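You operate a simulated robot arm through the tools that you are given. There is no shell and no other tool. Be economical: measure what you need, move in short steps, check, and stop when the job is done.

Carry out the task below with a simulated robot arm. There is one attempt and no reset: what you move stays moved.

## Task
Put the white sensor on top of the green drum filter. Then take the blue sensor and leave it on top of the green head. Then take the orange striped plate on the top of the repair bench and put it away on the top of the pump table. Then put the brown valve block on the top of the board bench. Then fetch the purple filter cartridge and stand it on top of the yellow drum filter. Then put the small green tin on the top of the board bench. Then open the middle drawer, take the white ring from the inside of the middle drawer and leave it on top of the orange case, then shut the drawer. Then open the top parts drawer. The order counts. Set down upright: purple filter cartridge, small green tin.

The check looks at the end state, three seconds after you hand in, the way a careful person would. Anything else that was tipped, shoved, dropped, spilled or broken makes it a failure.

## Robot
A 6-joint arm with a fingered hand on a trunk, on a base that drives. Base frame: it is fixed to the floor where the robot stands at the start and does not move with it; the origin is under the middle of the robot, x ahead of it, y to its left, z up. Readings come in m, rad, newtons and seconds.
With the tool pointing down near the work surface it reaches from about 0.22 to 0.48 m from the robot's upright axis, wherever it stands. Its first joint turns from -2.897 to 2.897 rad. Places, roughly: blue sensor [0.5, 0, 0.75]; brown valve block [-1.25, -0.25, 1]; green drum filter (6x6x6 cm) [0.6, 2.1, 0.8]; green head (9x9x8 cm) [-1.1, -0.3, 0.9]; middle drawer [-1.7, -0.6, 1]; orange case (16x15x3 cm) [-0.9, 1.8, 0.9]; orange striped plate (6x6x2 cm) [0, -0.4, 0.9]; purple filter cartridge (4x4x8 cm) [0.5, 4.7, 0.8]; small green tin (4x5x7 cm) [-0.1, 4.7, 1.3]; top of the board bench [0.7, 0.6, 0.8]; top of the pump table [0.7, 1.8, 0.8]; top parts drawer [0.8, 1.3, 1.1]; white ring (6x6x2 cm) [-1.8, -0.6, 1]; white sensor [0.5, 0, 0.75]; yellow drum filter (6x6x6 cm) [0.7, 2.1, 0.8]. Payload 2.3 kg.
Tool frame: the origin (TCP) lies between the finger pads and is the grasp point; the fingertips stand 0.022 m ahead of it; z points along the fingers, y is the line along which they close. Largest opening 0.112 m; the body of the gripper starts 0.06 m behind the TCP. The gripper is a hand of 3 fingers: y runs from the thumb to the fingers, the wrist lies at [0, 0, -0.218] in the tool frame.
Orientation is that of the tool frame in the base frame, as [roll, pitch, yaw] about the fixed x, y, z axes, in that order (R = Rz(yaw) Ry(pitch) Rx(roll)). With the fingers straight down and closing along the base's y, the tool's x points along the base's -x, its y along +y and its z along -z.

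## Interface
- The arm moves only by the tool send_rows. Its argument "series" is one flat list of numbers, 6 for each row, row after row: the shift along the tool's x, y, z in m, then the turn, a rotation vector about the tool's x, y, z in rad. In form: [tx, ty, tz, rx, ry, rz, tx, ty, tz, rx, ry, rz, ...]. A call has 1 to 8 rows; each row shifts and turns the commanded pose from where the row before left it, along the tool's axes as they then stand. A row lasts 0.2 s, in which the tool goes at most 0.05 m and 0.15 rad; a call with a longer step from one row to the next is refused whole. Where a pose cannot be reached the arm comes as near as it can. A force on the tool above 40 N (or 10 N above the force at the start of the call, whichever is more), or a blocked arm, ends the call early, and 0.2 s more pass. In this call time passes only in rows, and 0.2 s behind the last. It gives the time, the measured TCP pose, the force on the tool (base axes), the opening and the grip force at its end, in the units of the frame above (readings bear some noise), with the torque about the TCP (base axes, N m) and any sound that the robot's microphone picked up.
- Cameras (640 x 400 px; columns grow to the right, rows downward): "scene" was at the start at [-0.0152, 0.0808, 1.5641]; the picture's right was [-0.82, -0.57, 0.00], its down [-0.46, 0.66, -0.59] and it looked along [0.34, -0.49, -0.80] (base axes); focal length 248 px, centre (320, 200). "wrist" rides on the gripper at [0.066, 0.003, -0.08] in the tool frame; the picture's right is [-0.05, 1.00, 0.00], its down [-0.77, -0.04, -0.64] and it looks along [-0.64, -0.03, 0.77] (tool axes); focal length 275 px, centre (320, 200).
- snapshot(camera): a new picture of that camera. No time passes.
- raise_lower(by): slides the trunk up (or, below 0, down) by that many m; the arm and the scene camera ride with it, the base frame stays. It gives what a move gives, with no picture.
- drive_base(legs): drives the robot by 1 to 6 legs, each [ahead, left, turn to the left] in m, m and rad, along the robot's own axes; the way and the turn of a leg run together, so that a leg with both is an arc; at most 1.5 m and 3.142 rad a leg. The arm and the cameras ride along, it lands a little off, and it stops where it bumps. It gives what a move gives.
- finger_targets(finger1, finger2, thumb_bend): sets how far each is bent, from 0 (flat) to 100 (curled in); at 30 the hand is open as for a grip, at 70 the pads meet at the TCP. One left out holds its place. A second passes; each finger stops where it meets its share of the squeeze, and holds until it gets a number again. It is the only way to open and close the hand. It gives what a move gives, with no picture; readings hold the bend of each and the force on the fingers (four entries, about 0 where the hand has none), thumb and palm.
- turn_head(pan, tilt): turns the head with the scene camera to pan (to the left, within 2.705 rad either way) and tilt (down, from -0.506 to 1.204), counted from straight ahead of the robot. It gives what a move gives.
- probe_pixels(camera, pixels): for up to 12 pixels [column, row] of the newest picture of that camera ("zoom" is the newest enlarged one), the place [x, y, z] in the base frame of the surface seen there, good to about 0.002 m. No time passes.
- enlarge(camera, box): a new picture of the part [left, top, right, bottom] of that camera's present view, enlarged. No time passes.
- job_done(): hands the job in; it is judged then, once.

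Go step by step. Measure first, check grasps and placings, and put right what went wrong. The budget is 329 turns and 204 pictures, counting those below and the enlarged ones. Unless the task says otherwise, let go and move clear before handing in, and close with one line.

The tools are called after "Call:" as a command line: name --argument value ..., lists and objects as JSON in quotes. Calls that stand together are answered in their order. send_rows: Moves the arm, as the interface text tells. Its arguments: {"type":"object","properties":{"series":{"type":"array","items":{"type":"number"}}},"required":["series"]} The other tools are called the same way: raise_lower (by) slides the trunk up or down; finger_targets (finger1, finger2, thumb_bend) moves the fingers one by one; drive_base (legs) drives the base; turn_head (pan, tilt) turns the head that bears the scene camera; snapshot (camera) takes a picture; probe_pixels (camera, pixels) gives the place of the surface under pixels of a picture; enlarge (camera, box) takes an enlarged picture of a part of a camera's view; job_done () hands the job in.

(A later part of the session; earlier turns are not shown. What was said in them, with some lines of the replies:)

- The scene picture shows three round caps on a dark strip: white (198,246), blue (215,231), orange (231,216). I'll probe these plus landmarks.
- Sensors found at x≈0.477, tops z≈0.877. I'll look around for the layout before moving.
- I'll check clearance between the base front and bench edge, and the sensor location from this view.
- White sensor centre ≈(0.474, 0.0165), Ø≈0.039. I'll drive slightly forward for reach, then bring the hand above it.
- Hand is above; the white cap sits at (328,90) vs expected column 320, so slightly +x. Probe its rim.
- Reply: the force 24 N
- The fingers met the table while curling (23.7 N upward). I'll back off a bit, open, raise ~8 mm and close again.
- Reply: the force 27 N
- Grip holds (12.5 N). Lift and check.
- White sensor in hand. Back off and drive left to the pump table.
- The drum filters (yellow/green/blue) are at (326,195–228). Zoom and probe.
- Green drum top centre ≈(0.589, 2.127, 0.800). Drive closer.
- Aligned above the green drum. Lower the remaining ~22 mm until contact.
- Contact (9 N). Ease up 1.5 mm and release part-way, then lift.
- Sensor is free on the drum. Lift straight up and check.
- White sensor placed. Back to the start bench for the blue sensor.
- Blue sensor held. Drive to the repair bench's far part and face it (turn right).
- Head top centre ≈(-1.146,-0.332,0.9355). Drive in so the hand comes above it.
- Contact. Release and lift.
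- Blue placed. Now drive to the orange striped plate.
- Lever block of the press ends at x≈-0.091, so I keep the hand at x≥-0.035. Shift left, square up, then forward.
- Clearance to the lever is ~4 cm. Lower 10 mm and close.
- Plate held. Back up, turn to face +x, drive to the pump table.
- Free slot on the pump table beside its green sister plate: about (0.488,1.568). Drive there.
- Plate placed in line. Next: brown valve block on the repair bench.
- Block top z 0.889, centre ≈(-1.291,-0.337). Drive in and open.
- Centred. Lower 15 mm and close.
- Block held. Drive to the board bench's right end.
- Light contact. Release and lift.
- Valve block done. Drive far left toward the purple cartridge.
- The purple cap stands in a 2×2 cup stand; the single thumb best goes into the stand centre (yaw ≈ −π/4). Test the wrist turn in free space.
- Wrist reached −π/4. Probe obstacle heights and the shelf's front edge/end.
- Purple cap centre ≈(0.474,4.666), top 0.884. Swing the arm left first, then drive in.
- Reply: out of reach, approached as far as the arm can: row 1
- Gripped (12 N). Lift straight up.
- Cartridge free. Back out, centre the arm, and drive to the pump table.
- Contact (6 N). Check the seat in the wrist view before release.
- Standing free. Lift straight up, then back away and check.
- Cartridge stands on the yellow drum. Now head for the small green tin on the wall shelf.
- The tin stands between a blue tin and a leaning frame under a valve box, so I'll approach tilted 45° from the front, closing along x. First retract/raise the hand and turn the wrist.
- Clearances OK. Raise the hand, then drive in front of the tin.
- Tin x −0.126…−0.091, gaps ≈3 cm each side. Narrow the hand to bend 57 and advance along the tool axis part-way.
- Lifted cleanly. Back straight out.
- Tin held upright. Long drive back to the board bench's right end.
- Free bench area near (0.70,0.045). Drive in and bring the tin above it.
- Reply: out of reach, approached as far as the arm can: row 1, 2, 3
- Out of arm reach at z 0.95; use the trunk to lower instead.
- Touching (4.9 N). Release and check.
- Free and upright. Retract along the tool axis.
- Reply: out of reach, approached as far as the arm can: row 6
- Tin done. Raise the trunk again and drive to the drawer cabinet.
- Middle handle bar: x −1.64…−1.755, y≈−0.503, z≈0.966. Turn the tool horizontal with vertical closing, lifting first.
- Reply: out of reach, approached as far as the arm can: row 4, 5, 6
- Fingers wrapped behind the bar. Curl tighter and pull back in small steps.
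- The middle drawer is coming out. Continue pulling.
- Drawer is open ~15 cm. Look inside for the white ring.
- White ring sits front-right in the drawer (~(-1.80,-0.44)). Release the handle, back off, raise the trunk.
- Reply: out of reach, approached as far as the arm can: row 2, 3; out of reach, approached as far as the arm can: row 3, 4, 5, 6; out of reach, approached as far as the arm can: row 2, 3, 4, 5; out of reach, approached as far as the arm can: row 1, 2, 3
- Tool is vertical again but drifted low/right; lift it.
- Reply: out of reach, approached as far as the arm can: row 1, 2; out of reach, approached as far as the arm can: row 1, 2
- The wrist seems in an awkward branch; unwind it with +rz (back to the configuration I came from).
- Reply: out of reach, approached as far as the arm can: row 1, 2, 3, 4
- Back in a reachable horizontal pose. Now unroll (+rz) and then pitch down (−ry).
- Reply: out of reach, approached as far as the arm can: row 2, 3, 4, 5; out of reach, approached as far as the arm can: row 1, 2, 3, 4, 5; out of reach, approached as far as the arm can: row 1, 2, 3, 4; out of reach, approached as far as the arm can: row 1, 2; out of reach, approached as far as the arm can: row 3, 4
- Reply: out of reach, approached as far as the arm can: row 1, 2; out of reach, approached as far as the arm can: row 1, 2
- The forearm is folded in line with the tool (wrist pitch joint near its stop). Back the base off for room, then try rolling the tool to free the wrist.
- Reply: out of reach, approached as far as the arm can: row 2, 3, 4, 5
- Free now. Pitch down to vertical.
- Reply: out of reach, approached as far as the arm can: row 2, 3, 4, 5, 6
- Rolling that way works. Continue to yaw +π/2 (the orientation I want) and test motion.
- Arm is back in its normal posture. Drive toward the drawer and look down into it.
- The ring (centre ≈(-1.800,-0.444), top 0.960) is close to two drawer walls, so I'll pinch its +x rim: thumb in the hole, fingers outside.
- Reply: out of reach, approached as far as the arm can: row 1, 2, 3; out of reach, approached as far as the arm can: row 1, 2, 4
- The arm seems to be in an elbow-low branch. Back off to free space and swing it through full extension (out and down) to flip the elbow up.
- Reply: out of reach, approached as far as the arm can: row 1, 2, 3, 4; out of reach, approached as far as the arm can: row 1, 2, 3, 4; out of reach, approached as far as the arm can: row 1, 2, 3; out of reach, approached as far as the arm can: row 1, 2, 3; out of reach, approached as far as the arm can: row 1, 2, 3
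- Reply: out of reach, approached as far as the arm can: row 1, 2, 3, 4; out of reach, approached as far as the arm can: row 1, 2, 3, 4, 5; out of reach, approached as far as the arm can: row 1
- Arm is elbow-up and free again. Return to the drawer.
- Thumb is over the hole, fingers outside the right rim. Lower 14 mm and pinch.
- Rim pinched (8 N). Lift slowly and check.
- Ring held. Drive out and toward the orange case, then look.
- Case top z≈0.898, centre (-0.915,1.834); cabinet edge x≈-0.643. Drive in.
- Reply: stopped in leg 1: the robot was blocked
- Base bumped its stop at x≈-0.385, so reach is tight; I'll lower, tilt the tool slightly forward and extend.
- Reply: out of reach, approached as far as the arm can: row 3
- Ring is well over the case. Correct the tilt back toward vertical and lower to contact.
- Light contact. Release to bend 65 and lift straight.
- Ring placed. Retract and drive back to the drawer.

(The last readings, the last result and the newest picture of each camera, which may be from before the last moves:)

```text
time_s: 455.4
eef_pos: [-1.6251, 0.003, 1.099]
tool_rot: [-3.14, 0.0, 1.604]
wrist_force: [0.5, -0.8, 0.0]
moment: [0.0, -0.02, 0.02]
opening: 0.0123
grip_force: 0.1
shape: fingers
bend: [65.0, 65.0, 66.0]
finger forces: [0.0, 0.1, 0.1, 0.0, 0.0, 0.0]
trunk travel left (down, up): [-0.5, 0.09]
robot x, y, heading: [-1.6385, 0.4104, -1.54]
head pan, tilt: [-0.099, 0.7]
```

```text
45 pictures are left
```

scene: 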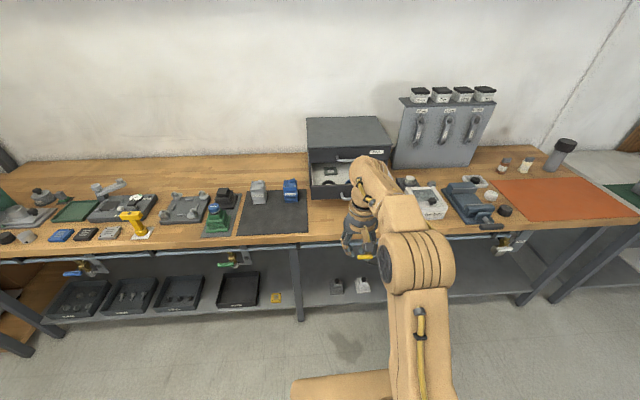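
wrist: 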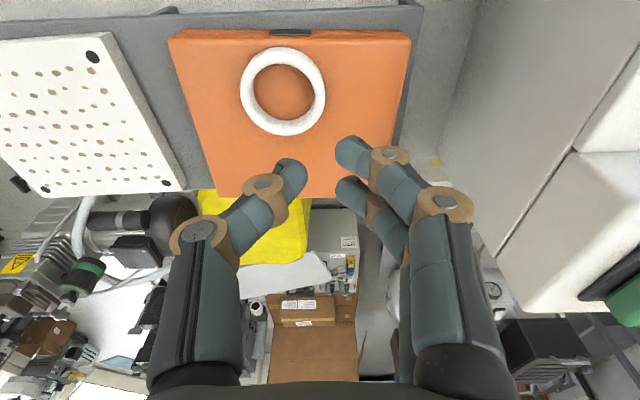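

Close the fist and position it in front of the drawer face left of the handle.

Call:
finger_targets --finger1 74 --finger2 74 --thumb_bend 74

Call:
send_rows --series '[0.04, 0.02, 0, 0, 0, 0, 0.04, 0.02, 0, 0, 0, 0, 0, 0, 0.03, 0, 0, 0]'

Call:
drive_base --legs '[[0.38, 0, -0.03]]'

Call:
snapshot --camera "wrist"

```text
time_s: 456.4
eef_pos: [-1.6246, 0.0047, 1.1]
tool_rot: [-3.139, 0.0, 1.603]
wrist_force: [-0.4, -0.7, 0.4]
moment: [-0.02, -0.01, 0.02]
opening: 0.0
grip_force: 0.0
shape: fingers
bend: [73.0, 73.0, 73.0]
finger forces: [0.1, 0.1, 0.0, 0.0, 0.0, 0.0]
trunk travel left (down, up): [-0.5, 0.09]
robot x, y, heading: [-1.6391, 0.4155, -1.541]
head pan, tilt: [-0.099, 0.7]
```

```text
time_s: 457.2
eef_pos: [-1.5871, 0.0826, 1.0698]
tool_rot: [-3.14, 0.001, 1.603]
wrist_force: [-0.8, -0.7, -0.9]
moment: [0.02, -0.03, 0.0]
opening: 0.0
grip_force: 0.0
shape: fingers
bend: [73.0, 73.0, 73.0]
finger forces: [0.1, 0.0, 0.0, 0.0, 0.0, 0.1]
trunk travel left (down, up): [-0.5, 0.09]
robot x, y, heading: [-1.64, 0.4107, -1.541]
head pan, tilt: [-0.099, 0.7]
```

```text
time_s: 459.7
eef_pos: [-1.5866, -0.3036, 1.0698]
tool_rot: [-3.139, 0.0, 1.582]
wrist_force: [-0.3, 0.2, 0.2]
moment: [-0.01, 0.04, 0.0]
opening: 0.0001
grip_force: 0.1
shape: fingers
bend: [73.0, 73.0, 73.0]
finger forces: [0.0, 0.0, 0.0, 0.0, 0.0, 0.1]
trunk travel left (down, up): [-0.5, 0.09]
robot x, y, heading: [-1.6301, 0.0245, -1.562]
head pan, tilt: [-0.099, 0.7]
```

```text
44 pictures are left
```

wrist: 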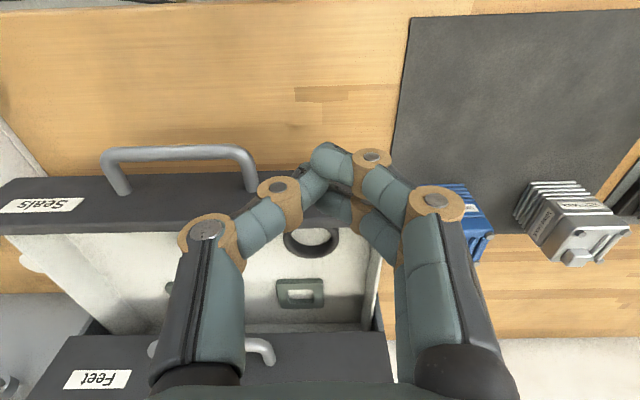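

Call:
send_rows --series '[0, 0, 0.04, 0, 0, 0, 0, 0, 0.04, 0, 0, 0, 0, 0, 0, 0, -0.14, 0, 0, 0, 0, 0, -0.14, 0]'

Call:
snapshot --camera "wrist"

```text
time_s: 460.7
eef_pos: [-1.6034, -0.3186, 1.0149]
tool_rot: [3.068, 0.265, 1.576]
wrist_force: [-1.1, -0.5, 0.6]
moment: [0.05, -0.03, 0.0]
opening: 0.0002
grip_force: 0.1
shape: fingers
bend: [73.0, 73.0, 73.0]
finger forces: [0.0, 0.1, 0.1, 0.0, 0.0, 0.1]
out of reach, approached as far as the arm can: row 2, 3, 4
trunk travel left (down, up): [-0.5, 0.09]
robot x, y, heading: [-1.6275, 0.0281, -1.559]
head pan, tilt: [-0.099, 0.7]
```

```text
43 pictures are left
```

wrist: 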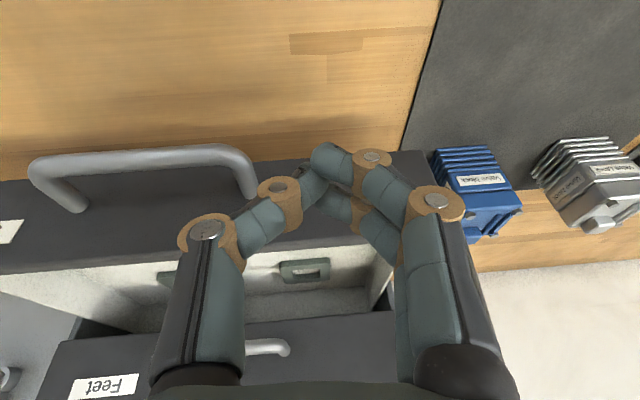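

Call:
drive_base --legs '[[-0.1, 0, 0]]'

Call:
send_rows --series '[-0.04, 0.008, 0.012, 0.07, 0, 0, -0.035, 0.008, 0.015, 0, 0, 0, 0, 0, 0.025, 0, 0, 0]'

Call:
snapshot --camera "wrist"

```text
time_s: 461.8
eef_pos: [-1.605, -0.2146, 1.0159]
tool_rot: [3.067, 0.264, 1.576]
wrist_force: [1.4, -0.5, 1.1]
moment: [0.01, -0.01, -0.03]
opening: 0.0
grip_force: 0.0
shape: fingers
bend: [73.0, 73.0, 73.0]
finger forces: [0.0, 0.1, 0.0, 0.0, 0.1, 0.0]
trunk travel left (down, up): [-0.5, 0.09]
robot x, y, heading: [-1.6325, 0.129, -1.562]
head pan, tilt: [-0.099, 0.7]
```

```text
time_s: 462.6
eef_pos: [-1.6061, -0.3061, 0.9933]
tool_rot: [3.076, 0.257, 1.576]
wrist_force: [-0.3, -0.6, -0.1]
moment: [0.03, -0.03, -0.02]
opening: 0.0
grip_force: 0.0
shape: fingers
bend: [73.0, 73.0, 73.0]
finger forces: [0.0, 0.0, 0.1, 0.0, 0.1, 0.0]
out of reach, approached as far as the arm can: row 1
trunk travel left (down, up): [-0.5, 0.09]
robot x, y, heading: [-1.6323, 0.1311, -1.558]
head pan, tilt: [-0.099, 0.7]
```

```text
42 pictures are left
```

wrist: 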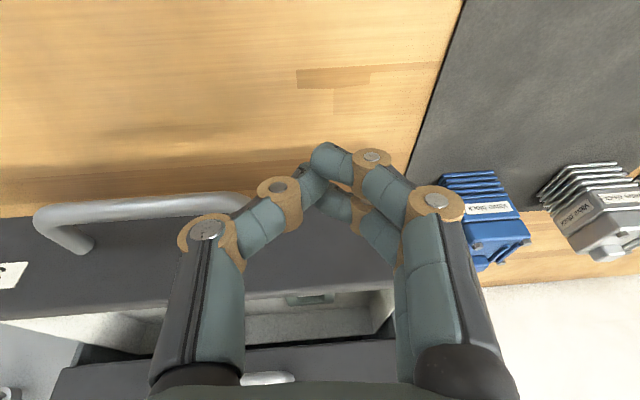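

Call:
send_rows --series '[0.003, 0.03, 0.013, 0.03, 0, 0]'

Call:
send_rows --series '[-0.03, 0, 0.008, 0, 0, 0, -0.03, 0, 0.008, 0, 0, 0]'

Call:
snapshot --camera "wrist"

```text
time_s: 463.0
eef_pos: [-1.5908, -0.3115, 0.9839]
tool_rot: [3.067, 0.246, 1.578]
wrist_force: [0.5, 0.2, 0.0]
moment: [0.02, -0.01, 0.01]
opening: 0.0001
grip_force: 0.1
shape: fingers
bend: [73.0, 73.0, 73.0]
finger forces: [0.0, 0.0, 0.1, 0.1, 0.0, 0.1]
out of reach, approached as far as the arm can: row 1
trunk travel left (down, up): [-0.5, 0.09]
robot x, y, heading: [-1.6312, 0.1312, -1.564]
head pan, tilt: [-0.099, 0.7]
```

```text
time_s: 463.6
eef_pos: [-1.5991, -0.3799, 0.9932]
tool_rot: [3.112, 0.256, 1.574]
wrist_force: [-1.7, -1.0, 0.4]
moment: [-0.02, 0.0, -0.02]
opening: 0.0003
grip_force: 0.0
shape: fingers
bend: [73.0, 73.0, 73.0]
finger forces: [0.0, 0.0, 0.0, 0.1, 0.0, 0.0]
out of reach, approached as far as the arm can: row 1
trunk travel left (down, up): [-0.5, 0.09]
robot x, y, heading: [-1.6346, 0.1295, -1.557]
head pan, tilt: [-0.099, 0.7]
```

```text
41 pictures are left
```

wrist: 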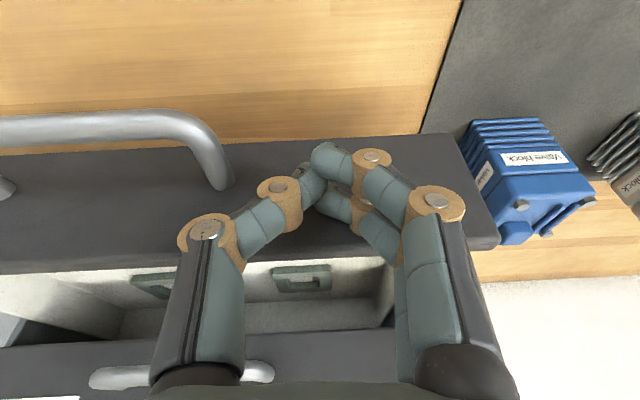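

Call:
probe_pixels --camera "wrist" --pixels '[[100, 125], [100, 235], [100, 180], [450, 200], [300, 60]]'

Call:
snapshot --camera "scene"

```text
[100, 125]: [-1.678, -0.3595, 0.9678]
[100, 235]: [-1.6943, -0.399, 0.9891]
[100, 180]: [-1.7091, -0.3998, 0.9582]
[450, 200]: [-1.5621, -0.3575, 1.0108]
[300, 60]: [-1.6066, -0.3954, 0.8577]
```

```text
40 pictures are left
```

scene: 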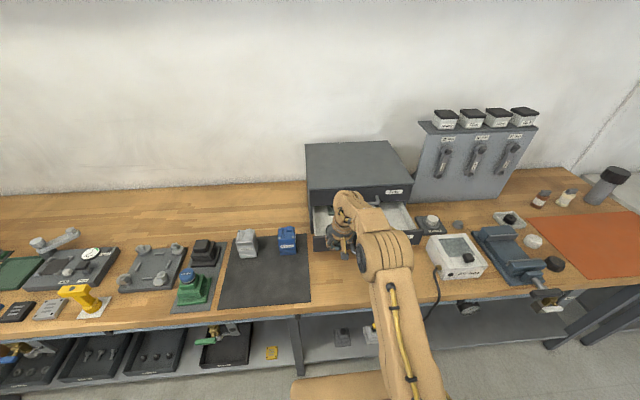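

The face moves with the push (−0.377 → −0.399). Push on with the base, then finish with the arm.

Call:
drive_base --legs '[[0.1, 0, 0]]'

Call:
snapshot --camera "scene"

```text
time_s: 464.8
eef_pos: [-1.5978, -0.4838, 0.9924]
tool_rot: [3.111, 0.256, 1.575]
wrist_force: [-0.4, 0.7, 0.0]
moment: [0.0, -0.04, 0.03]
opening: 0.0
grip_force: 0.0
shape: fingers
bend: [73.0, 73.0, 73.0]
finger forces: [0.1, 0.0, 0.0, 0.1, 0.0, 0.0]
trunk travel left (down, up): [-0.5, 0.09]
robot x, y, heading: [-1.6305, 0.0294, -1.562]
head pan, tilt: [-0.099, 0.7]
```

```text
39 pictures are left
```

scene: 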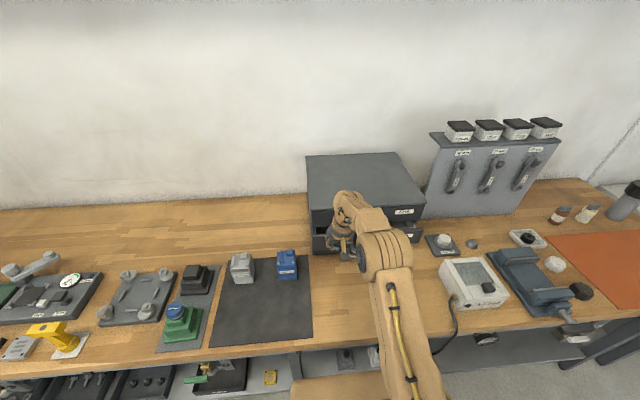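

Call:
drive_base --legs '[[0.022, 0, 0]]'

Call:
send_rows --series '[-0.012, 0, 0.004, 0, 0, 0, -0.01, 0, 0.003, 0, 0, 0]'

Call:
snapshot --camera "wrist"

```text
time_s: 465.6
eef_pos: [-1.5973, -0.5047, 0.9924]
tool_rot: [3.113, 0.257, 1.576]
wrist_force: [0.4, -0.9, -0.6]
moment: [-0.03, 0.0, 0.0]
opening: 0.0001
grip_force: 0.1
shape: fingers
bend: [73.0, 73.0, 73.0]
finger forces: [0.1, 0.0, 0.0, 0.1, 0.0, 0.0]
trunk travel left (down, up): [-0.5, 0.09]
robot x, y, heading: [-1.6295, 0.0067, -1.558]
head pan, tilt: [-0.099, 0.7]
```

```text
time_s: 466.2
eef_pos: [-1.5961, -0.525, 0.9915]
tool_rot: [3.111, 0.26, 1.575]
wrist_force: [-0.6, 4.8, -0.5]
moment: [0.08, 0.04, -0.01]
opening: 0.0001
grip_force: 2.9
shape: fingers
bend: [73.0, 73.0, 73.0]
finger forces: [0.0, 6.9, 0.0, 0.0, 0.0, 0.0]
trunk travel left (down, up): [-0.5, 0.09]
robot x, y, heading: [-1.6287, 0.0048, -1.562]
head pan, tilt: [-0.099, 0.7]
```

```text
38 pictures are left
```

wrist: 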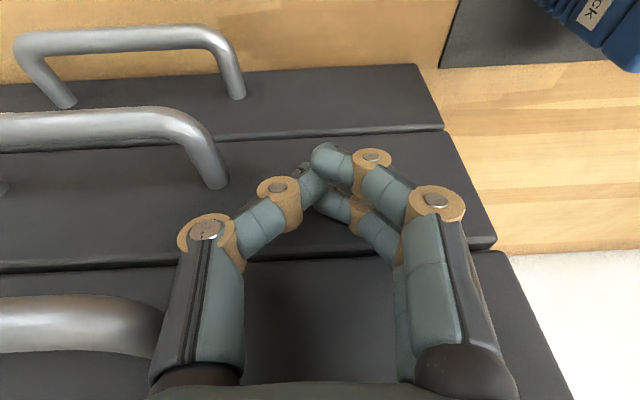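

Call:
probe_pixels --camera "wrist" --pixels '[[120, 220], [100, 135], [420, 200], [250, 125], [420, 120], [280, 320]]'

```text
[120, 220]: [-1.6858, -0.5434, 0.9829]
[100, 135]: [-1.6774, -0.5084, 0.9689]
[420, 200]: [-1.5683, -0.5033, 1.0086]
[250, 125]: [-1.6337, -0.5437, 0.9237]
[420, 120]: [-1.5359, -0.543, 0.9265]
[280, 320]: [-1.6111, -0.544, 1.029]
```

Drawer fully shut (face back at −0.543). Retreat and go to the parts-drawer cabinet on the board bench.

Call:
send_rows --series '[0.03, 0, -0.008, 0, 0, 0, 0.03, 0, -0.008, 0, 0, 0, 0.03, 0, -0.03, 0, 0.13, 0, 0.02, 0, -0.03, 0.03, 0.13, 0]'

Call:
drive_base --legs '[[-0.4, 0, 0], [0, 0, 1.57], [1.3, 0, 0], [0, 0.85, 0]]'

Call:
turn_head --pan 0.0 --tilt 0.5

Call:
snapshot --camera "scene"

```text
time_s: 467.2
eef_pos: [-1.6097, -0.4094, 1.0437]
tool_rot: [-3.14, -0.003, 1.58]
wrist_force: [-0.2, -0.7, 0.2]
moment: [-0.01, -0.01, -0.01]
opening: 0.0
grip_force: 0.1
shape: fingers
bend: [73.0, 73.0, 73.0]
finger forces: [0.0, 0.0, 0.1, 0.0, 0.0, 0.1]
out of reach, approached as far as the arm can: row 2
trunk travel left (down, up): [-0.5, 0.09]
robot x, y, heading: [-1.6317, 0.0057, -1.564]
head pan, tilt: [-0.099, 0.7]
```

```text
time_s: 484.0
eef_pos: [0.0978, 1.3182, 1.0432]
tool_rot: [-3.139, -0.002, -3.116]
wrist_force: [0.6, -1.1, 0.3]
moment: [0.02, 0.05, -0.07]
opening: 0.0005
grip_force: 0.0
shape: fingers
bend: [73.0, 73.0, 73.0]
finger forces: [0.0, 0.0, 0.1, 0.0, 0.0, 0.0]
trunk travel left (down, up): [-0.5, 0.09]
robot x, y, heading: [-0.3195, 1.29, 0.027]
head pan, tilt: [-0.099, 0.7]
```

```text
time_s: 484.7
eef_pos: [0.0973, 1.3186, 1.0443]
tool_rot: [-3.141, -0.003, -3.117]
wrist_force: [-0.3, 0.2, -0.9]
moment: [0.03, -0.03, 0.03]
opening: 0.0
grip_force: 0.1
shape: fingers
bend: [73.0, 73.0, 73.0]
finger forces: [0.1, 0.0, 0.0, 0.1, 0.0, 0.1]
trunk travel left (down, up): [-0.5, 0.09]
robot x, y, heading: [-0.3181, 1.2912, 0.024]
head pan, tilt: [0.0, 0.499]
```

```text
37 pictures are left
```

scene: 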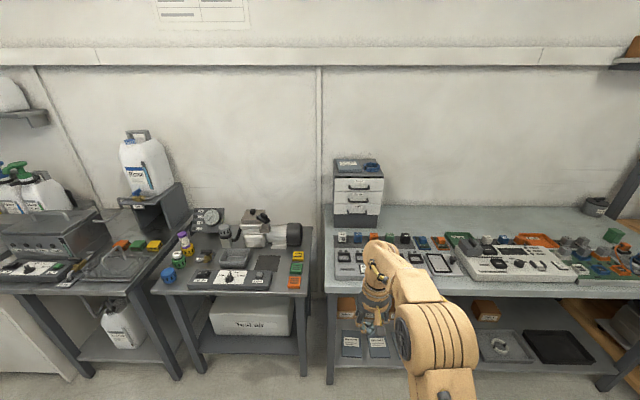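

Call:
enlarge --camera "scene" --box '[318, 150, 398, 240]'

Call:
probe_pixels --camera "scene" --pixels '[[358, 189], [349, 188], [367, 188], [358, 182], [358, 201], [337, 185], [380, 185], [358, 168], [372, 165], [345, 240], [358, 212], [343, 165]]'

```text
4.44 times, centred on (358, 195) of scene
```

zoom: 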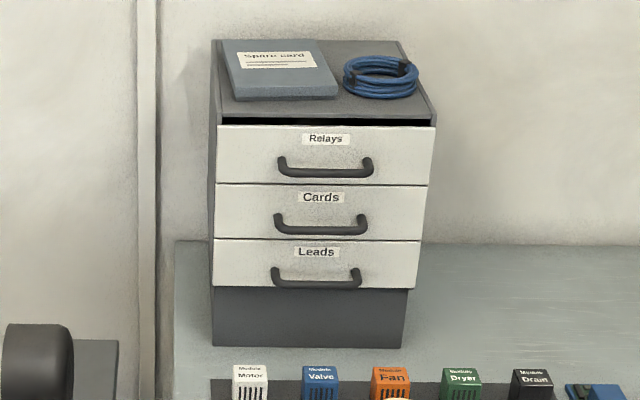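

```text
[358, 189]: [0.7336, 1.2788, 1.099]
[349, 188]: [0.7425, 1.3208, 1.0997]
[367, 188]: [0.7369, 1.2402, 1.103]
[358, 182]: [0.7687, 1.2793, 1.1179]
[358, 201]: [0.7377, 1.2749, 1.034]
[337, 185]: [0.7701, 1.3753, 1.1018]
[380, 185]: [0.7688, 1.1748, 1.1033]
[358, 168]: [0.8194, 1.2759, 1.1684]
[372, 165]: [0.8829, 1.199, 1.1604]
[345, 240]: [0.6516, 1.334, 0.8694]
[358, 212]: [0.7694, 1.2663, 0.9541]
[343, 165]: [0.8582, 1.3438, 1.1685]
```

Top ("Relays") handle: bar at x≈0.735, z≈1.10, y 1.235–1.325. I'll rotate the hand so it closes fore-aft, raise the trunk and tilt 45°.

Call:
send_rows --series '[0, 0, 0, 0, 0, 0.145, 0, 0, 0, 0, 0, 0.145, 0, 0, 0, 0, 0, 0.145, 0, 0, 0, 0, 0, 0.145, 0, 0, 0, 0, 0, 0.145, 0, 0, 0, 0, 0, 0.145]'

Call:
send_rows --series '[0, 0, 0, 0, 0, 0.145, 0, 0, 0, 0, 0, 0.145, 0, 0, 0, 0, 0, 0.145, 0, 0, 0, 0, 0, 0.145, 0, 0, 0, 0, 0, 0.145, 0, 0, 0, 0, 0, 0.025]'

Call:
raise_lower --by 0.085

Call:
send_rows --series '[0, 0, 0, -0.131, 0, 0, 0, 0, 0, -0.131, 0, 0, 0, 0, 0, -0.131, 0, 0, 0, 0, 0, -0.131, 0, 0, 0, 0, 0, -0.131, 0, 0, 0, 0, 0, -0.131, 0, 0]'

```text
time_s: 486.1
eef_pos: [0.0983, 1.319, 1.0427]
tool_rot: [-3.138, 0.0, 2.292]
wrist_force: [-0.2, -0.6, -0.5]
moment: [0.0, -0.03, -0.02]
opening: 0.0
grip_force: 0.1
shape: fingers
bend: [73.0, 73.0, 73.0]
finger forces: [0.0, 0.1, 0.1, 0.0, 0.0, 0.0]
trunk travel left (down, up): [-0.5, 0.09]
robot x, y, heading: [-0.3199, 1.2917, 0.022]
head pan, tilt: [0.0, 0.499]
```

```text
time_s: 487.5
eef_pos: [0.0321, 1.2058, 0.976]
tool_rot: [3.134, -0.032, 1.58]
wrist_force: [0.7, -0.5, -0.3]
moment: [0.02, -0.01, 0.02]
opening: 0.0
grip_force: 0.0
shape: fingers
bend: [73.0, 73.0, 73.0]
finger forces: [0.1, 0.0, 0.1, 0.0, 0.0, 0.1]
out of reach, approached as far as the arm can: row 2, 3, 4, 5
trunk travel left (down, up): [-0.5, 0.09]
robot x, y, heading: [-0.3229, 1.2915, 0.025]
head pan, tilt: [0.0, 0.499]
```

```text
time_s: 488.7
eef_pos: [0.0322, 1.2037, 1.0626]
tool_rot: [3.135, -0.033, 1.579]
wrist_force: [0.5, -0.4, -0.8]
moment: [-0.01, 0.0, 0.05]
opening: 0.0001
grip_force: 0.0
shape: fingers
bend: [73.0, 73.0, 73.0]
finger forces: [0.0, 0.1, 0.0, 0.0, 0.0, 0.0]
trunk travel left (down, up): [-0.585, 0.005]
robot x, y, heading: [-0.317, 1.2924, 0.021]
head pan, tilt: [0.0, 0.499]
```

```text
time_s: 490.1
eef_pos: [0.0305, 1.2144, 1.0618]
tool_rot: [2.484, -0.08, 1.601]
wrist_force: [-0.7, -0.1, 0.6]
moment: [-0.01, 0.0, 0.03]
opening: 0.0
grip_force: 0.0
shape: fingers
bend: [73.0, 73.0, 73.0]
finger forces: [0.0, 0.0, 0.0, 0.0, 0.0, 0.1]
out of reach, approached as far as the arm can: row 4, 5
trunk travel left (down, up): [-0.585, 0.005]
robot x, y, heading: [-0.3202, 1.2926, 0.019]
head pan, tilt: [0.0, 0.499]
```

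The wrist's roll limit lies that way now; unwind and rotate the other direction (thumb forward instead).

Call:
send_rows --series '[0, 0, 0, 0.14, 0, 0, 0, 0, 0, 0.14, 0, 0, 0, 0, 0, 0.14, 0, 0, 0, 0, 0, 0.14, 0, 0, 0, 0, 0, 0.09, 0, 0]'

Call:
send_rows --series '[0, 0, 0, 0, 0, -0.147, 0, 0, 0, 0, 0, -0.147, 0, 0, 0, 0, 0, -0.147, 0, 0, 0, 0, 0, -0.147, 0, 0, 0, 0, 0, -0.147, 0, 0, 0, 0, 0, -0.147, 0, 0, 0, 0, 0, -0.147, 0, 0, 0, 0, 0, -0.147]'

Call:
send_rows --series '[0, 0.03, -0.01, 0, 0, -0.147, 0, 0.03, -0.01, 0, 0, -0.147, 0, 0, 0, 0, 0, -0.147, 0, 0, 0, 0, 0, -0.147, 0, 0, 0, 0, 0, -0.147, 0, 0, 0, 0, 0, -0.147, 0, 0, 0, 0, 0, -0.147, 0, 0, 0, 0, 0, -0.147]'

Call:
send_rows --series '[0, 0, 0, 0, 0, -0.147, 0, 0, 0, 0, 0, -0.147, 0, 0, 0, 0, 0, -0.147, 0, 0, 0, 0, 0, -0.147, 0, 0, 0, 0, 0, -0.147]'

```text
time_s: 491.3
eef_pos: [0.0323, 1.2204, 1.0628]
tool_rot: [3.019, -0.107, 1.618]
wrist_force: [-0.4, 0.2, -0.1]
moment: [0.0, 0.01, 0.04]
opening: 0.0
grip_force: 0.0
shape: fingers
bend: [73.0, 73.0, 73.0]
finger forces: [0.0, 0.0, 0.0, 0.1, 0.1, 0.0]
out of reach, approached as far as the arm can: row 2, 3
trunk travel left (down, up): [-0.585, 0.005]
robot x, y, heading: [-0.3176, 1.2886, 0.028]
head pan, tilt: [0.0, 0.499]
```

```text
time_s: 493.1
eef_pos: [0.0337, 1.2211, 1.0632]
tool_rot: [2.992, 0.072, 2.784]
wrist_force: [-1.1, -0.9, 0.1]
moment: [-0.01, -0.01, -0.02]
opening: 0.0
grip_force: 0.1
shape: fingers
bend: [73.0, 73.0, 73.0]
finger forces: [0.0, 0.0, 0.0, 0.0, 0.0, 0.0]
trunk travel left (down, up): [-0.585, 0.005]
robot x, y, heading: [-0.3183, 1.2931, 0.023]
head pan, tilt: [0.0, 0.499]
```

```text
time_s: 494.9
eef_pos: [0.0475, 1.2766, 1.0897]
tool_rot: [-3.132, 0.163, -2.32]
wrist_force: [-0.7, 0.0, 0.6]
moment: [-0.03, 0.0, 0.01]
opening: 0.0002
grip_force: 0.1
shape: fingers
bend: [73.0, 73.0, 73.0]
finger forces: [0.1, 0.0, 0.0, 0.0, 0.0, 0.0]
trunk travel left (down, up): [-0.585, 0.005]
robot x, y, heading: [-0.3159, 1.2901, 0.022]
head pan, tilt: [0.0, 0.499]
```

```text
time_s: 496.1
eef_pos: [0.0479, 1.2757, 1.0902]
tool_rot: [-3.026, 0.115, -1.578]
wrist_force: [0.2, 0.0, 0.3]
moment: [-0.02, -0.01, -0.01]
opening: 0.0002
grip_force: 0.1
shape: fingers
bend: [73.0, 73.0, 73.0]
finger forces: [0.0, 0.0, 0.0, 0.0, 0.0, 0.0]
trunk travel left (down, up): [-0.585, 0.005]
robot x, y, heading: [-0.3213, 1.2893, 0.019]
head pan, tilt: [0.0, 0.499]
```

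Free that way. Square up and tilt forward.

Call:
send_rows --series '[0, 0, 0, 0, 0.115, 0, 0, 0, 0, 0.134, 0, 0, 0, 0, 0, 0.134, 0, 0, 0, 0, 0, 0.134, 0, 0, 0, 0, 0, 0.134, 0, 0, 0, 0, 0, 0.134, 0, 0]'

Call:
finger_targets --finger1 58 --finger2 58 --thumb_bend 60

Call:
snapshot --camera "scene"

```text
time_s: 497.5
eef_pos: [0.0496, 1.2711, 1.103]
tool_rot: [-2.628, 0.052, -1.564]
wrist_force: [-0.3, -0.3, -0.3]
moment: [-0.02, 0.01, 0.0]
opening: 0.0003
grip_force: 0.1
shape: fingers
bend: [73.0, 73.0, 73.0]
finger forces: [0.0, 0.1, 0.0, 0.0, 0.0, 0.1]
out of reach, approached as far as the arm can: row 1, 2, 5, 6
trunk travel left (down, up): [-0.585, 0.005]
robot x, y, heading: [-0.3191, 1.2899, 0.022]
head pan, tilt: [0.0, 0.499]
```

```text
time_s: 498.5
eef_pos: [0.0501, 1.2726, 1.1021]
tool_rot: [-2.629, 0.052, -1.563]
wrist_force: [-0.8, 0.8, 0.6]
moment: [0.01, 0.03, 0.01]
opening: 0.0309
grip_force: 0.0
shape: fingers
bend: [57.0, 57.0, 60.0]
finger forces: [0.1, 0.0, 0.0, 0.0, 0.1, 0.0]
trunk travel left (down, up): [-0.585, 0.005]
robot x, y, heading: [-0.3145, 1.2903, 0.028]
head pan, tilt: [0.0, 0.499]
```

```text
35 pictures are left
```

scene: 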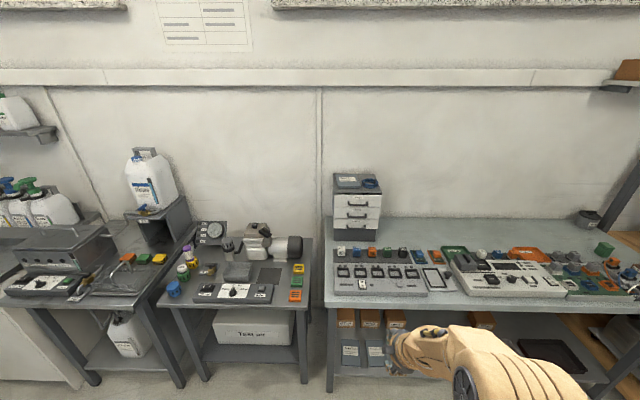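

Call:
send_rows --series '[0, -0.037, 0.002, 0, 0, 0, 0, -0.037, 0.002, 0, 0, 0, 0, -0.037, 0.002, 0, 0, 0, 0, 0, 0, 0.135, 0, 0, 0, 0, 0, 0.135, 0, 0]'

```text
time_s: 499.7
eef_pos: [0.1539, 1.2761, 1.1527]
tool_rot: [-2.424, 0.074, -1.542]
wrist_force: [0.4, -0.7, 0.6]
moment: [0.0, -0.04, 0.0]
opening: 0.0306
grip_force: 0.1
shape: fingers
bend: [57.0, 57.0, 60.0]
finger forces: [0.1, 0.0, 0.0, 0.0, 0.0, 0.0]
out of reach, approached as far as the arm can: row 5
trunk travel left (down, up): [-0.585, 0.005]
robot x, y, heading: [-0.3168, 1.29, 0.026]
head pan, tilt: [0.0, 0.499]
```

Call:
drive_base --legs '[[0.41, 0, -0.024]]'

Call:
snapshot --camera "wrist"

Call:
snapshot --camera "scene"

```text
time_s: 502.3
eef_pos: [0.5676, 1.2757, 1.1526]
tool_rot: [-2.424, 0.075, -1.559]
wrist_force: [-0.7, 0.4, -0.3]
moment: [-0.01, -0.04, -0.01]
opening: 0.0308
grip_force: 0.1
shape: fingers
bend: [57.0, 57.0, 60.0]
finger forces: [0.0, 0.0, 0.0, 0.0, 0.0, 0.0]
trunk travel left (down, up): [-0.585, 0.005]
robot x, y, heading: [0.0939, 1.297, 0.009]
head pan, tilt: [0.0, 0.499]
```

```text
34 pictures are left
```

wrist: 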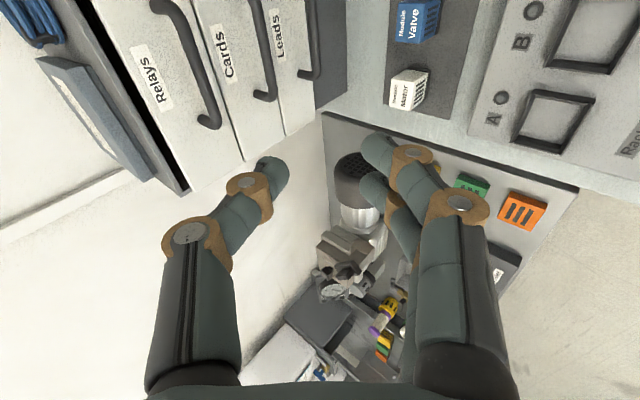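

```text
33 pictures are left
```

scene: 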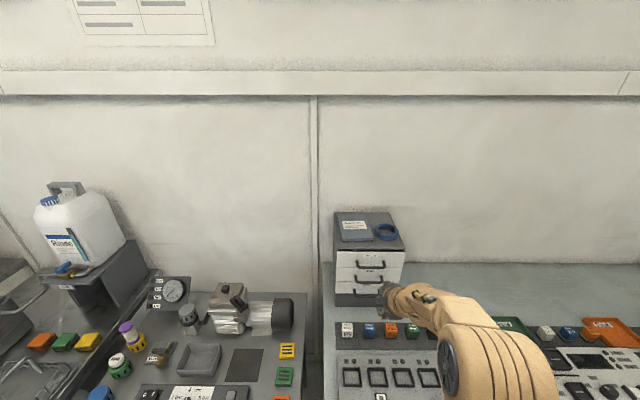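

Call:
probe_pixels --camera "wrist" --pixels '[[196, 70], [185, 40], [208, 105], [170, 10], [265, 60], [160, 120], [210, 120]]'

Call:
probe_pixels --camera "scene" --pixels '[[371, 268], [362, 267], [380, 266], [371, 254], [371, 258], [365, 246]]'

```text
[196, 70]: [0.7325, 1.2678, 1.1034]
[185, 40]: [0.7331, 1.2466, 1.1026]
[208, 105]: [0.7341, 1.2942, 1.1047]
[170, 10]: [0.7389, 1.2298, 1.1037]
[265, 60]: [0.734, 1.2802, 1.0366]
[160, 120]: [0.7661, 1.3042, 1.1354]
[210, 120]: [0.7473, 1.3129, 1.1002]
```

```text
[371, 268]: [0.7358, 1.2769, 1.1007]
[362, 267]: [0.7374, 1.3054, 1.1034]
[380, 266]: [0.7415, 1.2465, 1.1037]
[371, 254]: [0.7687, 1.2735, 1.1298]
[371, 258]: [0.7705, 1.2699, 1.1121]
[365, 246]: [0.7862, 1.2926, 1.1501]
```

Call:
finger_targets --thumb_bend 64

Call:
send_rows --series '[0, -0.0318, 0.0242, 0, 0, 0, 0, -0.0318, 0.0242, 0, 0, 0, 0, -0.0318, 0.0242, 0, 0, 0]'

Call:
snapshot --camera "wrist"

```text
time_s: 503.3
eef_pos: [0.5666, 1.2763, 1.1529]
tool_rot: [-2.426, 0.073, -1.557]
wrist_force: [1.2, -0.1, 0.3]
moment: [-0.03, 0.0, -0.02]
opening: 0.0261
grip_force: 0.1
shape: fingers
bend: [57.0, 57.0, 64.0]
finger forces: [0.0, 0.0, 0.1, 0.0, 0.0, 0.1]
trunk travel left (down, up): [-0.585, 0.005]
robot x, y, heading: [0.0942, 1.2967, 0.007]
head pan, tilt: [0.0, 0.499]
```

```text
time_s: 504.1
eef_pos: [0.6901, 1.2747, 1.1585]
tool_rot: [-2.427, 0.072, -1.557]
wrist_force: [0.2, 0.2, 0.0]
moment: [-0.01, 0.02, -0.03]
opening: 0.0259
grip_force: 0.0
shape: fingers
bend: [57.0, 57.0, 64.0]
finger forces: [0.1, 0.0, 0.0, 0.0, 0.1, 0.1]
trunk travel left (down, up): [-0.585, 0.005]
robot x, y, heading: [0.0968, 1.2962, 0.007]
head pan, tilt: [0.0, 0.499]
```

```text
32 pictures are left
```

wrist: 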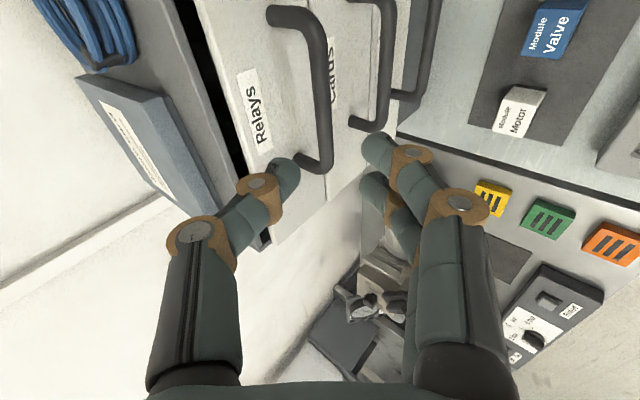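

Bar is centred between thumb and fingers. Advance along the tool axis.

Call:
send_rows --series '[0, 0, 0.025, 0, 0, 0, 0, 0, 0.02, 0, 0, 0, 0, 0, 0.012, 0, 0, 0]'

Call:
snapshot --camera "wrist"

```text
time_s: 504.9
eef_pos: [0.7257, 1.278, 1.1185]
tool_rot: [-2.425, 0.073, -1.556]
wrist_force: [1.0, -0.6, -0.4]
moment: [0.03, 0.0, 0.0]
opening: 0.0259
grip_force: 0.1
shape: fingers
bend: [57.0, 57.0, 64.0]
finger forces: [0.0, 0.0, 0.0, 0.0, 0.0, 0.0]
trunk travel left (down, up): [-0.585, 0.005]
robot x, y, heading: [0.0969, 1.2978, 0.006]
head pan, tilt: [0.0, 0.499]
```

```text
31 pictures are left
```

wrist: 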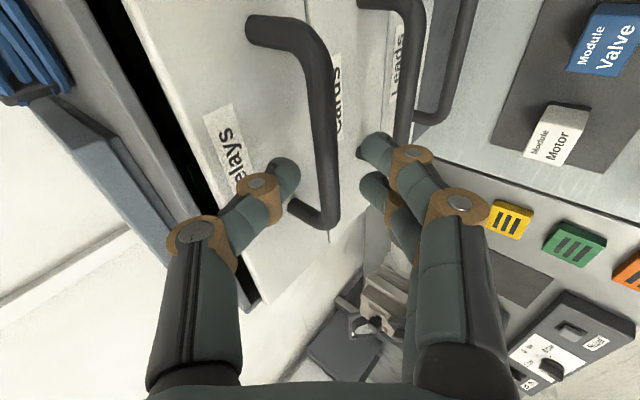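

Call:
send_rows --series '[0, 0, 0.012, 0, 0, 0]'

Call:
finger_targets --finger1 76 --finger2 76 --thumb_bend 76

Call:
snapshot --camera "wrist"

```text
time_s: 505.3
eef_pos: [0.733, 1.28, 1.1095]
tool_rot: [-2.425, 0.073, -1.557]
wrist_force: [0.3, -0.6, -0.7]
moment: [-0.01, -0.01, -0.01]
opening: 0.0259
grip_force: 0.0
shape: fingers
bend: [57.0, 57.0, 64.0]
finger forces: [0.1, 0.1, 0.0, 0.1, 0.0, 0.1]
trunk travel left (down, up): [-0.585, 0.005]
robot x, y, heading: [0.0973, 1.2945, 0.006]
head pan, tilt: [0.0, 0.499]
```

```text
time_s: 506.3
eef_pos: [0.7349, 1.2806, 1.1079]
tool_rot: [-2.428, 0.073, -1.556]
wrist_force: [1.9, 1.2, -13.8]
moment: [-0.01, 0.01, 0.0]
opening: 0.0009
grip_force: 9.2
shape: fingers
bend: [73.0, 72.0, 73.0]
finger forces: [6.9, 7.6, 0.1, 0.1, 3.9, 0.0]
trunk travel left (down, up): [-0.585, 0.005]
robot x, y, heading: [0.0976, 1.2987, 0.013]
head pan, tilt: [0.0, 0.499]
```

```text
30 pictures are left
```

wrist: 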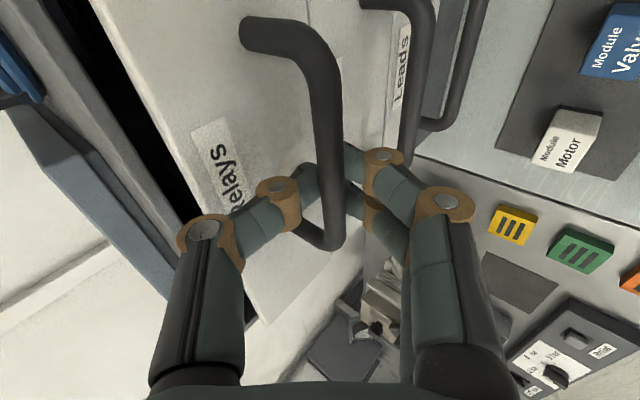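

Handle gripped. Pull straight back (−x) in steps.

Call:
send_rows --series '[0, 0.0113, -0.0099, 0, 0, 0, 0, 0.0151, -0.0131, 0, 0, 0]'

Call:
snapshot --camera "wrist"

```text
time_s: 506.9
eef_pos: [0.6973, 1.28, 1.1079]
tool_rot: [-2.426, 0.074, -1.557]
wrist_force: [-0.3, 2.0, -9.6]
moment: [-0.01, -0.05, 0.01]
opening: 0.0006
grip_force: 7.5
shape: fingers
bend: [73.0, 72.0, 73.0]
finger forces: [5.2, 5.8, 0.0, 0.0, 3.7, 0.0]
trunk travel left (down, up): [-0.585, 0.005]
robot x, y, heading: [0.0946, 1.2977, 0.004]
head pan, tilt: [0.0, 0.499]
```

```text
29 pictures are left
```

wrist: 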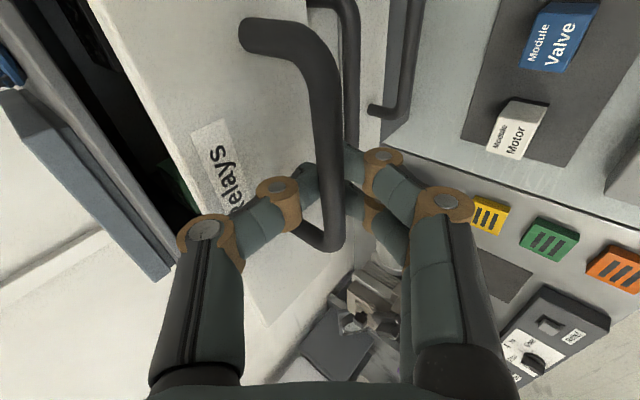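

Call:
send_rows --series '[0, 0.0151, -0.0131, 0, 0, 0, 0, 0.0151, -0.0131, 0, 0, 0, 0, 0.0151, -0.0131, 0, 0, 0, 0, 0.0151, -0.0131, 0, 0, 0, 0, 0.0151, -0.0131, 0, 0, 0, 0, 0.0151, -0.0131, 0, 0, 0]'

Call:
snapshot --camera "wrist"

```text
time_s: 508.3
eef_pos: [0.5774, 1.2798, 1.1067]
tool_rot: [-2.426, 0.073, -1.559]
wrist_force: [1.2, 2.7, -8.9]
moment: [0.02, 0.03, 0.03]
opening: 0.0
grip_force: 7.2
shape: fingers
bend: [73.0, 73.0, 73.0]
finger forces: [5.0, 5.4, 0.0, 0.0, 3.8, 0.1]
trunk travel left (down, up): [-0.585, 0.005]
robot x, y, heading: [0.0952, 1.2968, 0.005]
head pan, tilt: [0.0, 0.499]
```

```text
28 pictures are left
```

wrist: 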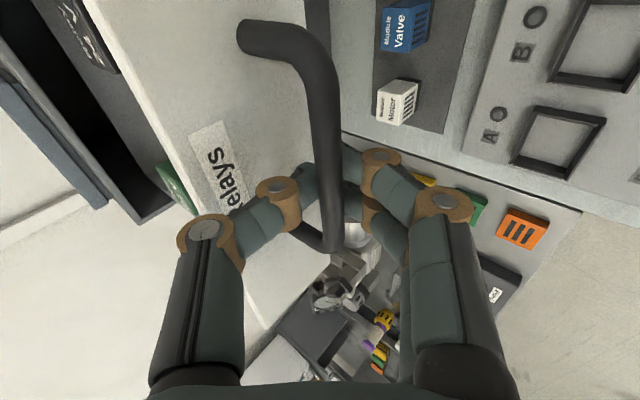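

Drawer is ~16 cm open. Release gently and back out along the tool axis.

Call:
finger_targets --finger1 57 --finger2 57 --thumb_bend 65

Call:
send_rows --series '[0, 0, -0.015, 0, 0, 0, 0, 0, -0.02, 0, 0, 0, 0, 0, -0.03, 0, 0, 0]'

Call:
snapshot --camera "wrist"

```text
time_s: 509.3
eef_pos: [0.5744, 1.28, 1.1081]
tool_rot: [-2.426, 0.074, -1.556]
wrist_force: [-0.4, 0.1, -0.2]
moment: [-0.01, 0.02, -0.01]
opening: 0.0256
grip_force: 0.0
shape: fingers
bend: [56.0, 56.0, 65.0]
finger forces: [0.0, 0.0, 0.0, 0.2, 0.1, 0.1]
trunk travel left (down, up): [-0.585, 0.005]
robot x, y, heading: [0.0976, 1.299, 0.007]
head pan, tilt: [0.0, 0.499]
```

```text
time_s: 510.1
eef_pos: [0.5329, 1.2755, 1.1582]
tool_rot: [-2.423, 0.074, -1.557]
wrist_force: [0.1, -0.5, 0.8]
moment: [0.03, -0.04, -0.02]
opening: 0.0253
grip_force: 0.1
shape: fingers
bend: [56.0, 56.0, 65.0]
finger forces: [0.1, 0.0, 0.0, 0.0, 0.0, 0.0]
trunk travel left (down, up): [-0.585, 0.005]
robot x, y, heading: [0.0999, 1.2963, 0.011]
head pan, tilt: [0.0, 0.499]
```

```text
27 pictures are left
```

wrist: 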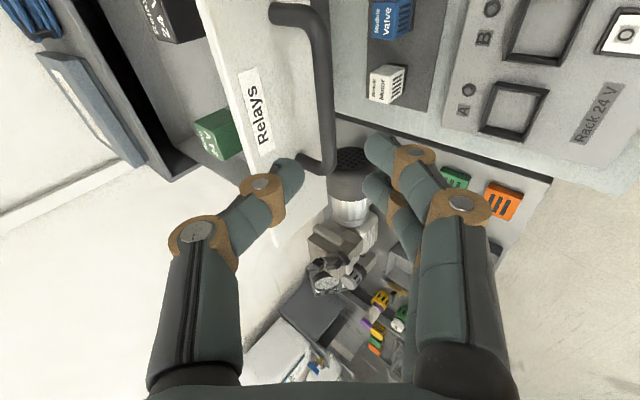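

Clear of the handle. Move a bit further up/back, drive back and check the overall state.

Call:
send_rows --series '[0, 0, -0.03, 0, 0, 0]'

Call:
drive_base --legs '[[-0.45, 0, 0]]'

Call:
turn_head --pan 0.2 --tilt 0.6

Call:
snapshot --camera "scene"

Call:
enlarge --camera "scene" --box '[180, 130, 480, 320]'

```text
time_s: 510.5
eef_pos: [0.5118, 1.2721, 1.1811]
tool_rot: [-2.422, 0.072, -1.556]
wrist_force: [0.5, -0.5, -0.1]
moment: [-0.03, 0.02, 0.02]
opening: 0.0254
grip_force: 0.1
shape: fingers
bend: [56.0, 56.0, 65.0]
finger forces: [0.0, 0.1, 0.0, 0.0, 0.1, 0.1]
trunk travel left (down, up): [-0.585, 0.005]
robot x, y, heading: [0.0931, 1.301, 0.007]
head pan, tilt: [0.0, 0.499]
```

```text
time_s: 513.2
eef_pos: [0.0649, 1.271, 1.1806]
tool_rot: [-2.424, 0.073, -1.548]
wrist_force: [-0.5, -0.6, 0.1]
moment: [0.02, 0.01, 0.0]
opening: 0.0255
grip_force: 0.0
shape: fingers
bend: [56.0, 56.0, 65.0]
finger forces: [0.0, 0.0, 0.0, 0.1, 0.1, 0.0]
trunk travel left (down, up): [-0.585, 0.005]
robot x, y, heading: [-0.3535, 1.29, 0.021]
head pan, tilt: [0.0, 0.499]
```

```text
time_s: 513.9
eef_pos: [0.0639, 1.2697, 1.1801]
tool_rot: [-2.426, 0.074, -1.549]
wrist_force: [0.1, 0.6, 0.0]
moment: [-0.02, 0.0, -0.04]
opening: 0.0255
grip_force: 0.1
shape: fingers
bend: [56.0, 56.0, 65.0]
finger forces: [0.0, 0.0, 0.1, 0.0, 0.0, 0.1]
trunk travel left (down, up): [-0.585, 0.005]
robot x, y, heading: [-0.35, 1.2908, 0.02]
head pan, tilt: [0.201, 0.6]
```

```text
26 pictures are left
```

scene: 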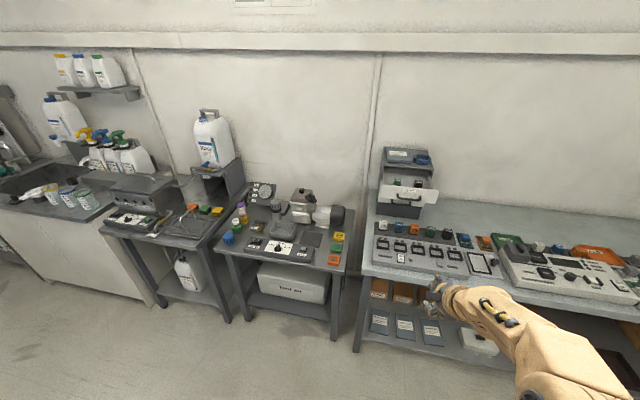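

```text
2.11 times, centred on (330, 225) of scene
```

zoom: 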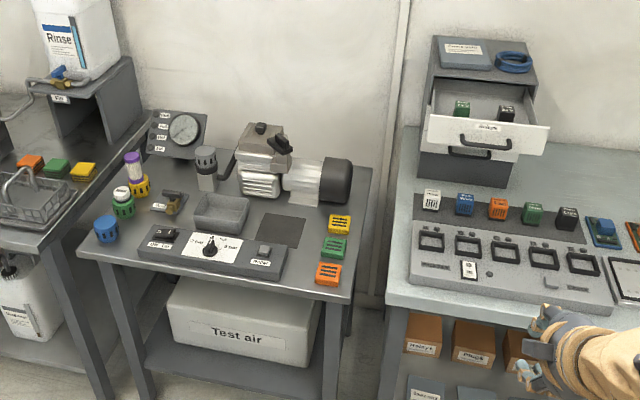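

Drawer open, pump table correct. Quick look at the case and repair bench before handing in.

Call:
turn_head --pan 2.4 --tilt 0.8

Call:
snapshot --camera "scene"

Call:
turn_head --pan -2.2 --tilt 0.5

Call:
enlarge --camera "scene" --box '[100, 40, 600, 350]'

Call:
turn_head --pan -0.8 --tilt 0.5

Call:
snapshot --camera "scene"

```text
time_s: 516.0
eef_pos: [0.0648, 1.2698, 1.1785]
tool_rot: [-2.423, 0.074, -1.547]
wrist_force: [0.0, -0.4, 0.4]
moment: [0.01, 0.0, 0.01]
opening: 0.0258
grip_force: 0.0
shape: fingers
bend: [56.0, 56.0, 65.0]
finger forces: [0.1, 0.0, 0.1, 0.2, 0.0, 0.0]
trunk travel left (down, up): [-0.585, 0.005]
robot x, y, heading: [-0.3542, 1.2936, 0.021]
head pan, tilt: [2.4, 0.799]
```

```text
24 pictures are left
```

scene: 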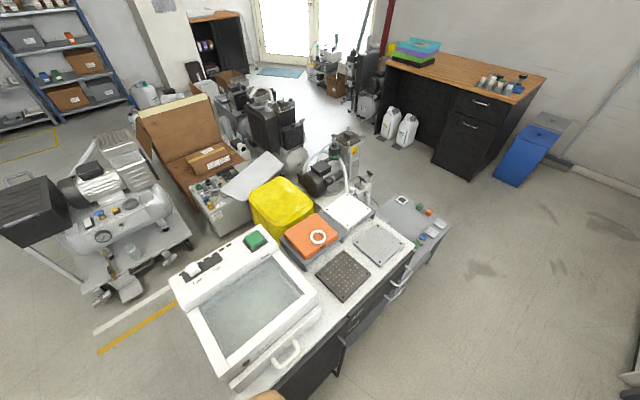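

```text
time_s: 519.7
eef_pos: [0.0639, 1.2703, 1.1802]
tool_rot: [-2.425, 0.073, -1.549]
wrist_force: [0.2, -0.4, -0.1]
moment: [0.0, 0.02, -0.01]
opening: 0.0255
grip_force: 0.0
shape: fingers
bend: [56.0, 56.0, 65.0]
finger forces: [0.0, 0.2, 0.1, 0.1, 0.0, 0.1]
trunk travel left (down, up): [-0.585, 0.005]
robot x, y, heading: [-0.3567, 1.2918, 0.013]
head pan, tilt: [-2.201, 0.499]
```

```text
1.28 times, centred on (350, 195) of scene
```

zoom: 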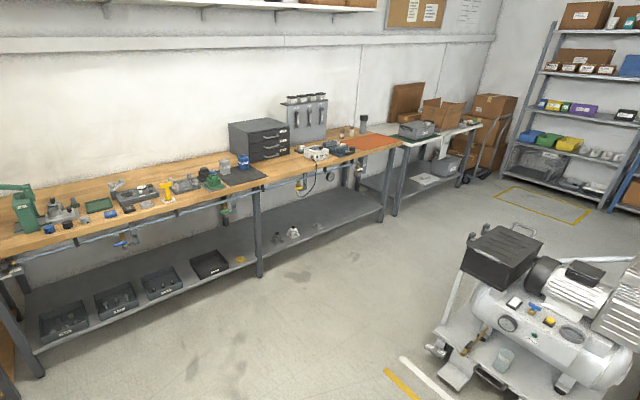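

```text
time_s: 521.2
eef_pos: [0.0644, 1.2711, 1.18]
tool_rot: [-2.423, 0.073, -1.547]
wrist_force: [-0.4, 0.6, -0.1]
moment: [0.0, 0.03, -0.01]
opening: 0.0257
grip_force: 0.0
shape: fingers
bend: [56.0, 56.0, 65.0]
finger forces: [0.0, 0.0, 0.0, 0.0, 0.0, 0.1]
trunk travel left (down, up): [-0.585, 0.005]
robot x, y, heading: [-0.3534, 1.2945, 0.019]
head pan, tilt: [-0.799, 0.499]
```

```text
22 pictures are left
```

scene: 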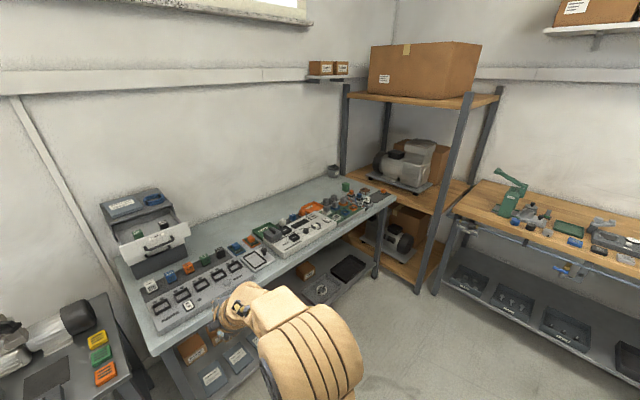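

The pictures show the ring on the case at (318,237), the grey drawer cabinet shut, the tin standing on the board bench, and the Relays drawer open. Nothing is out of place, so I'm handing in.

Call:
job_done

```text
The job is handed in.
```

All eight steps were carried out in the order given and the job is handed in; the last pictures showed nothing tipped, dropped or out of place.
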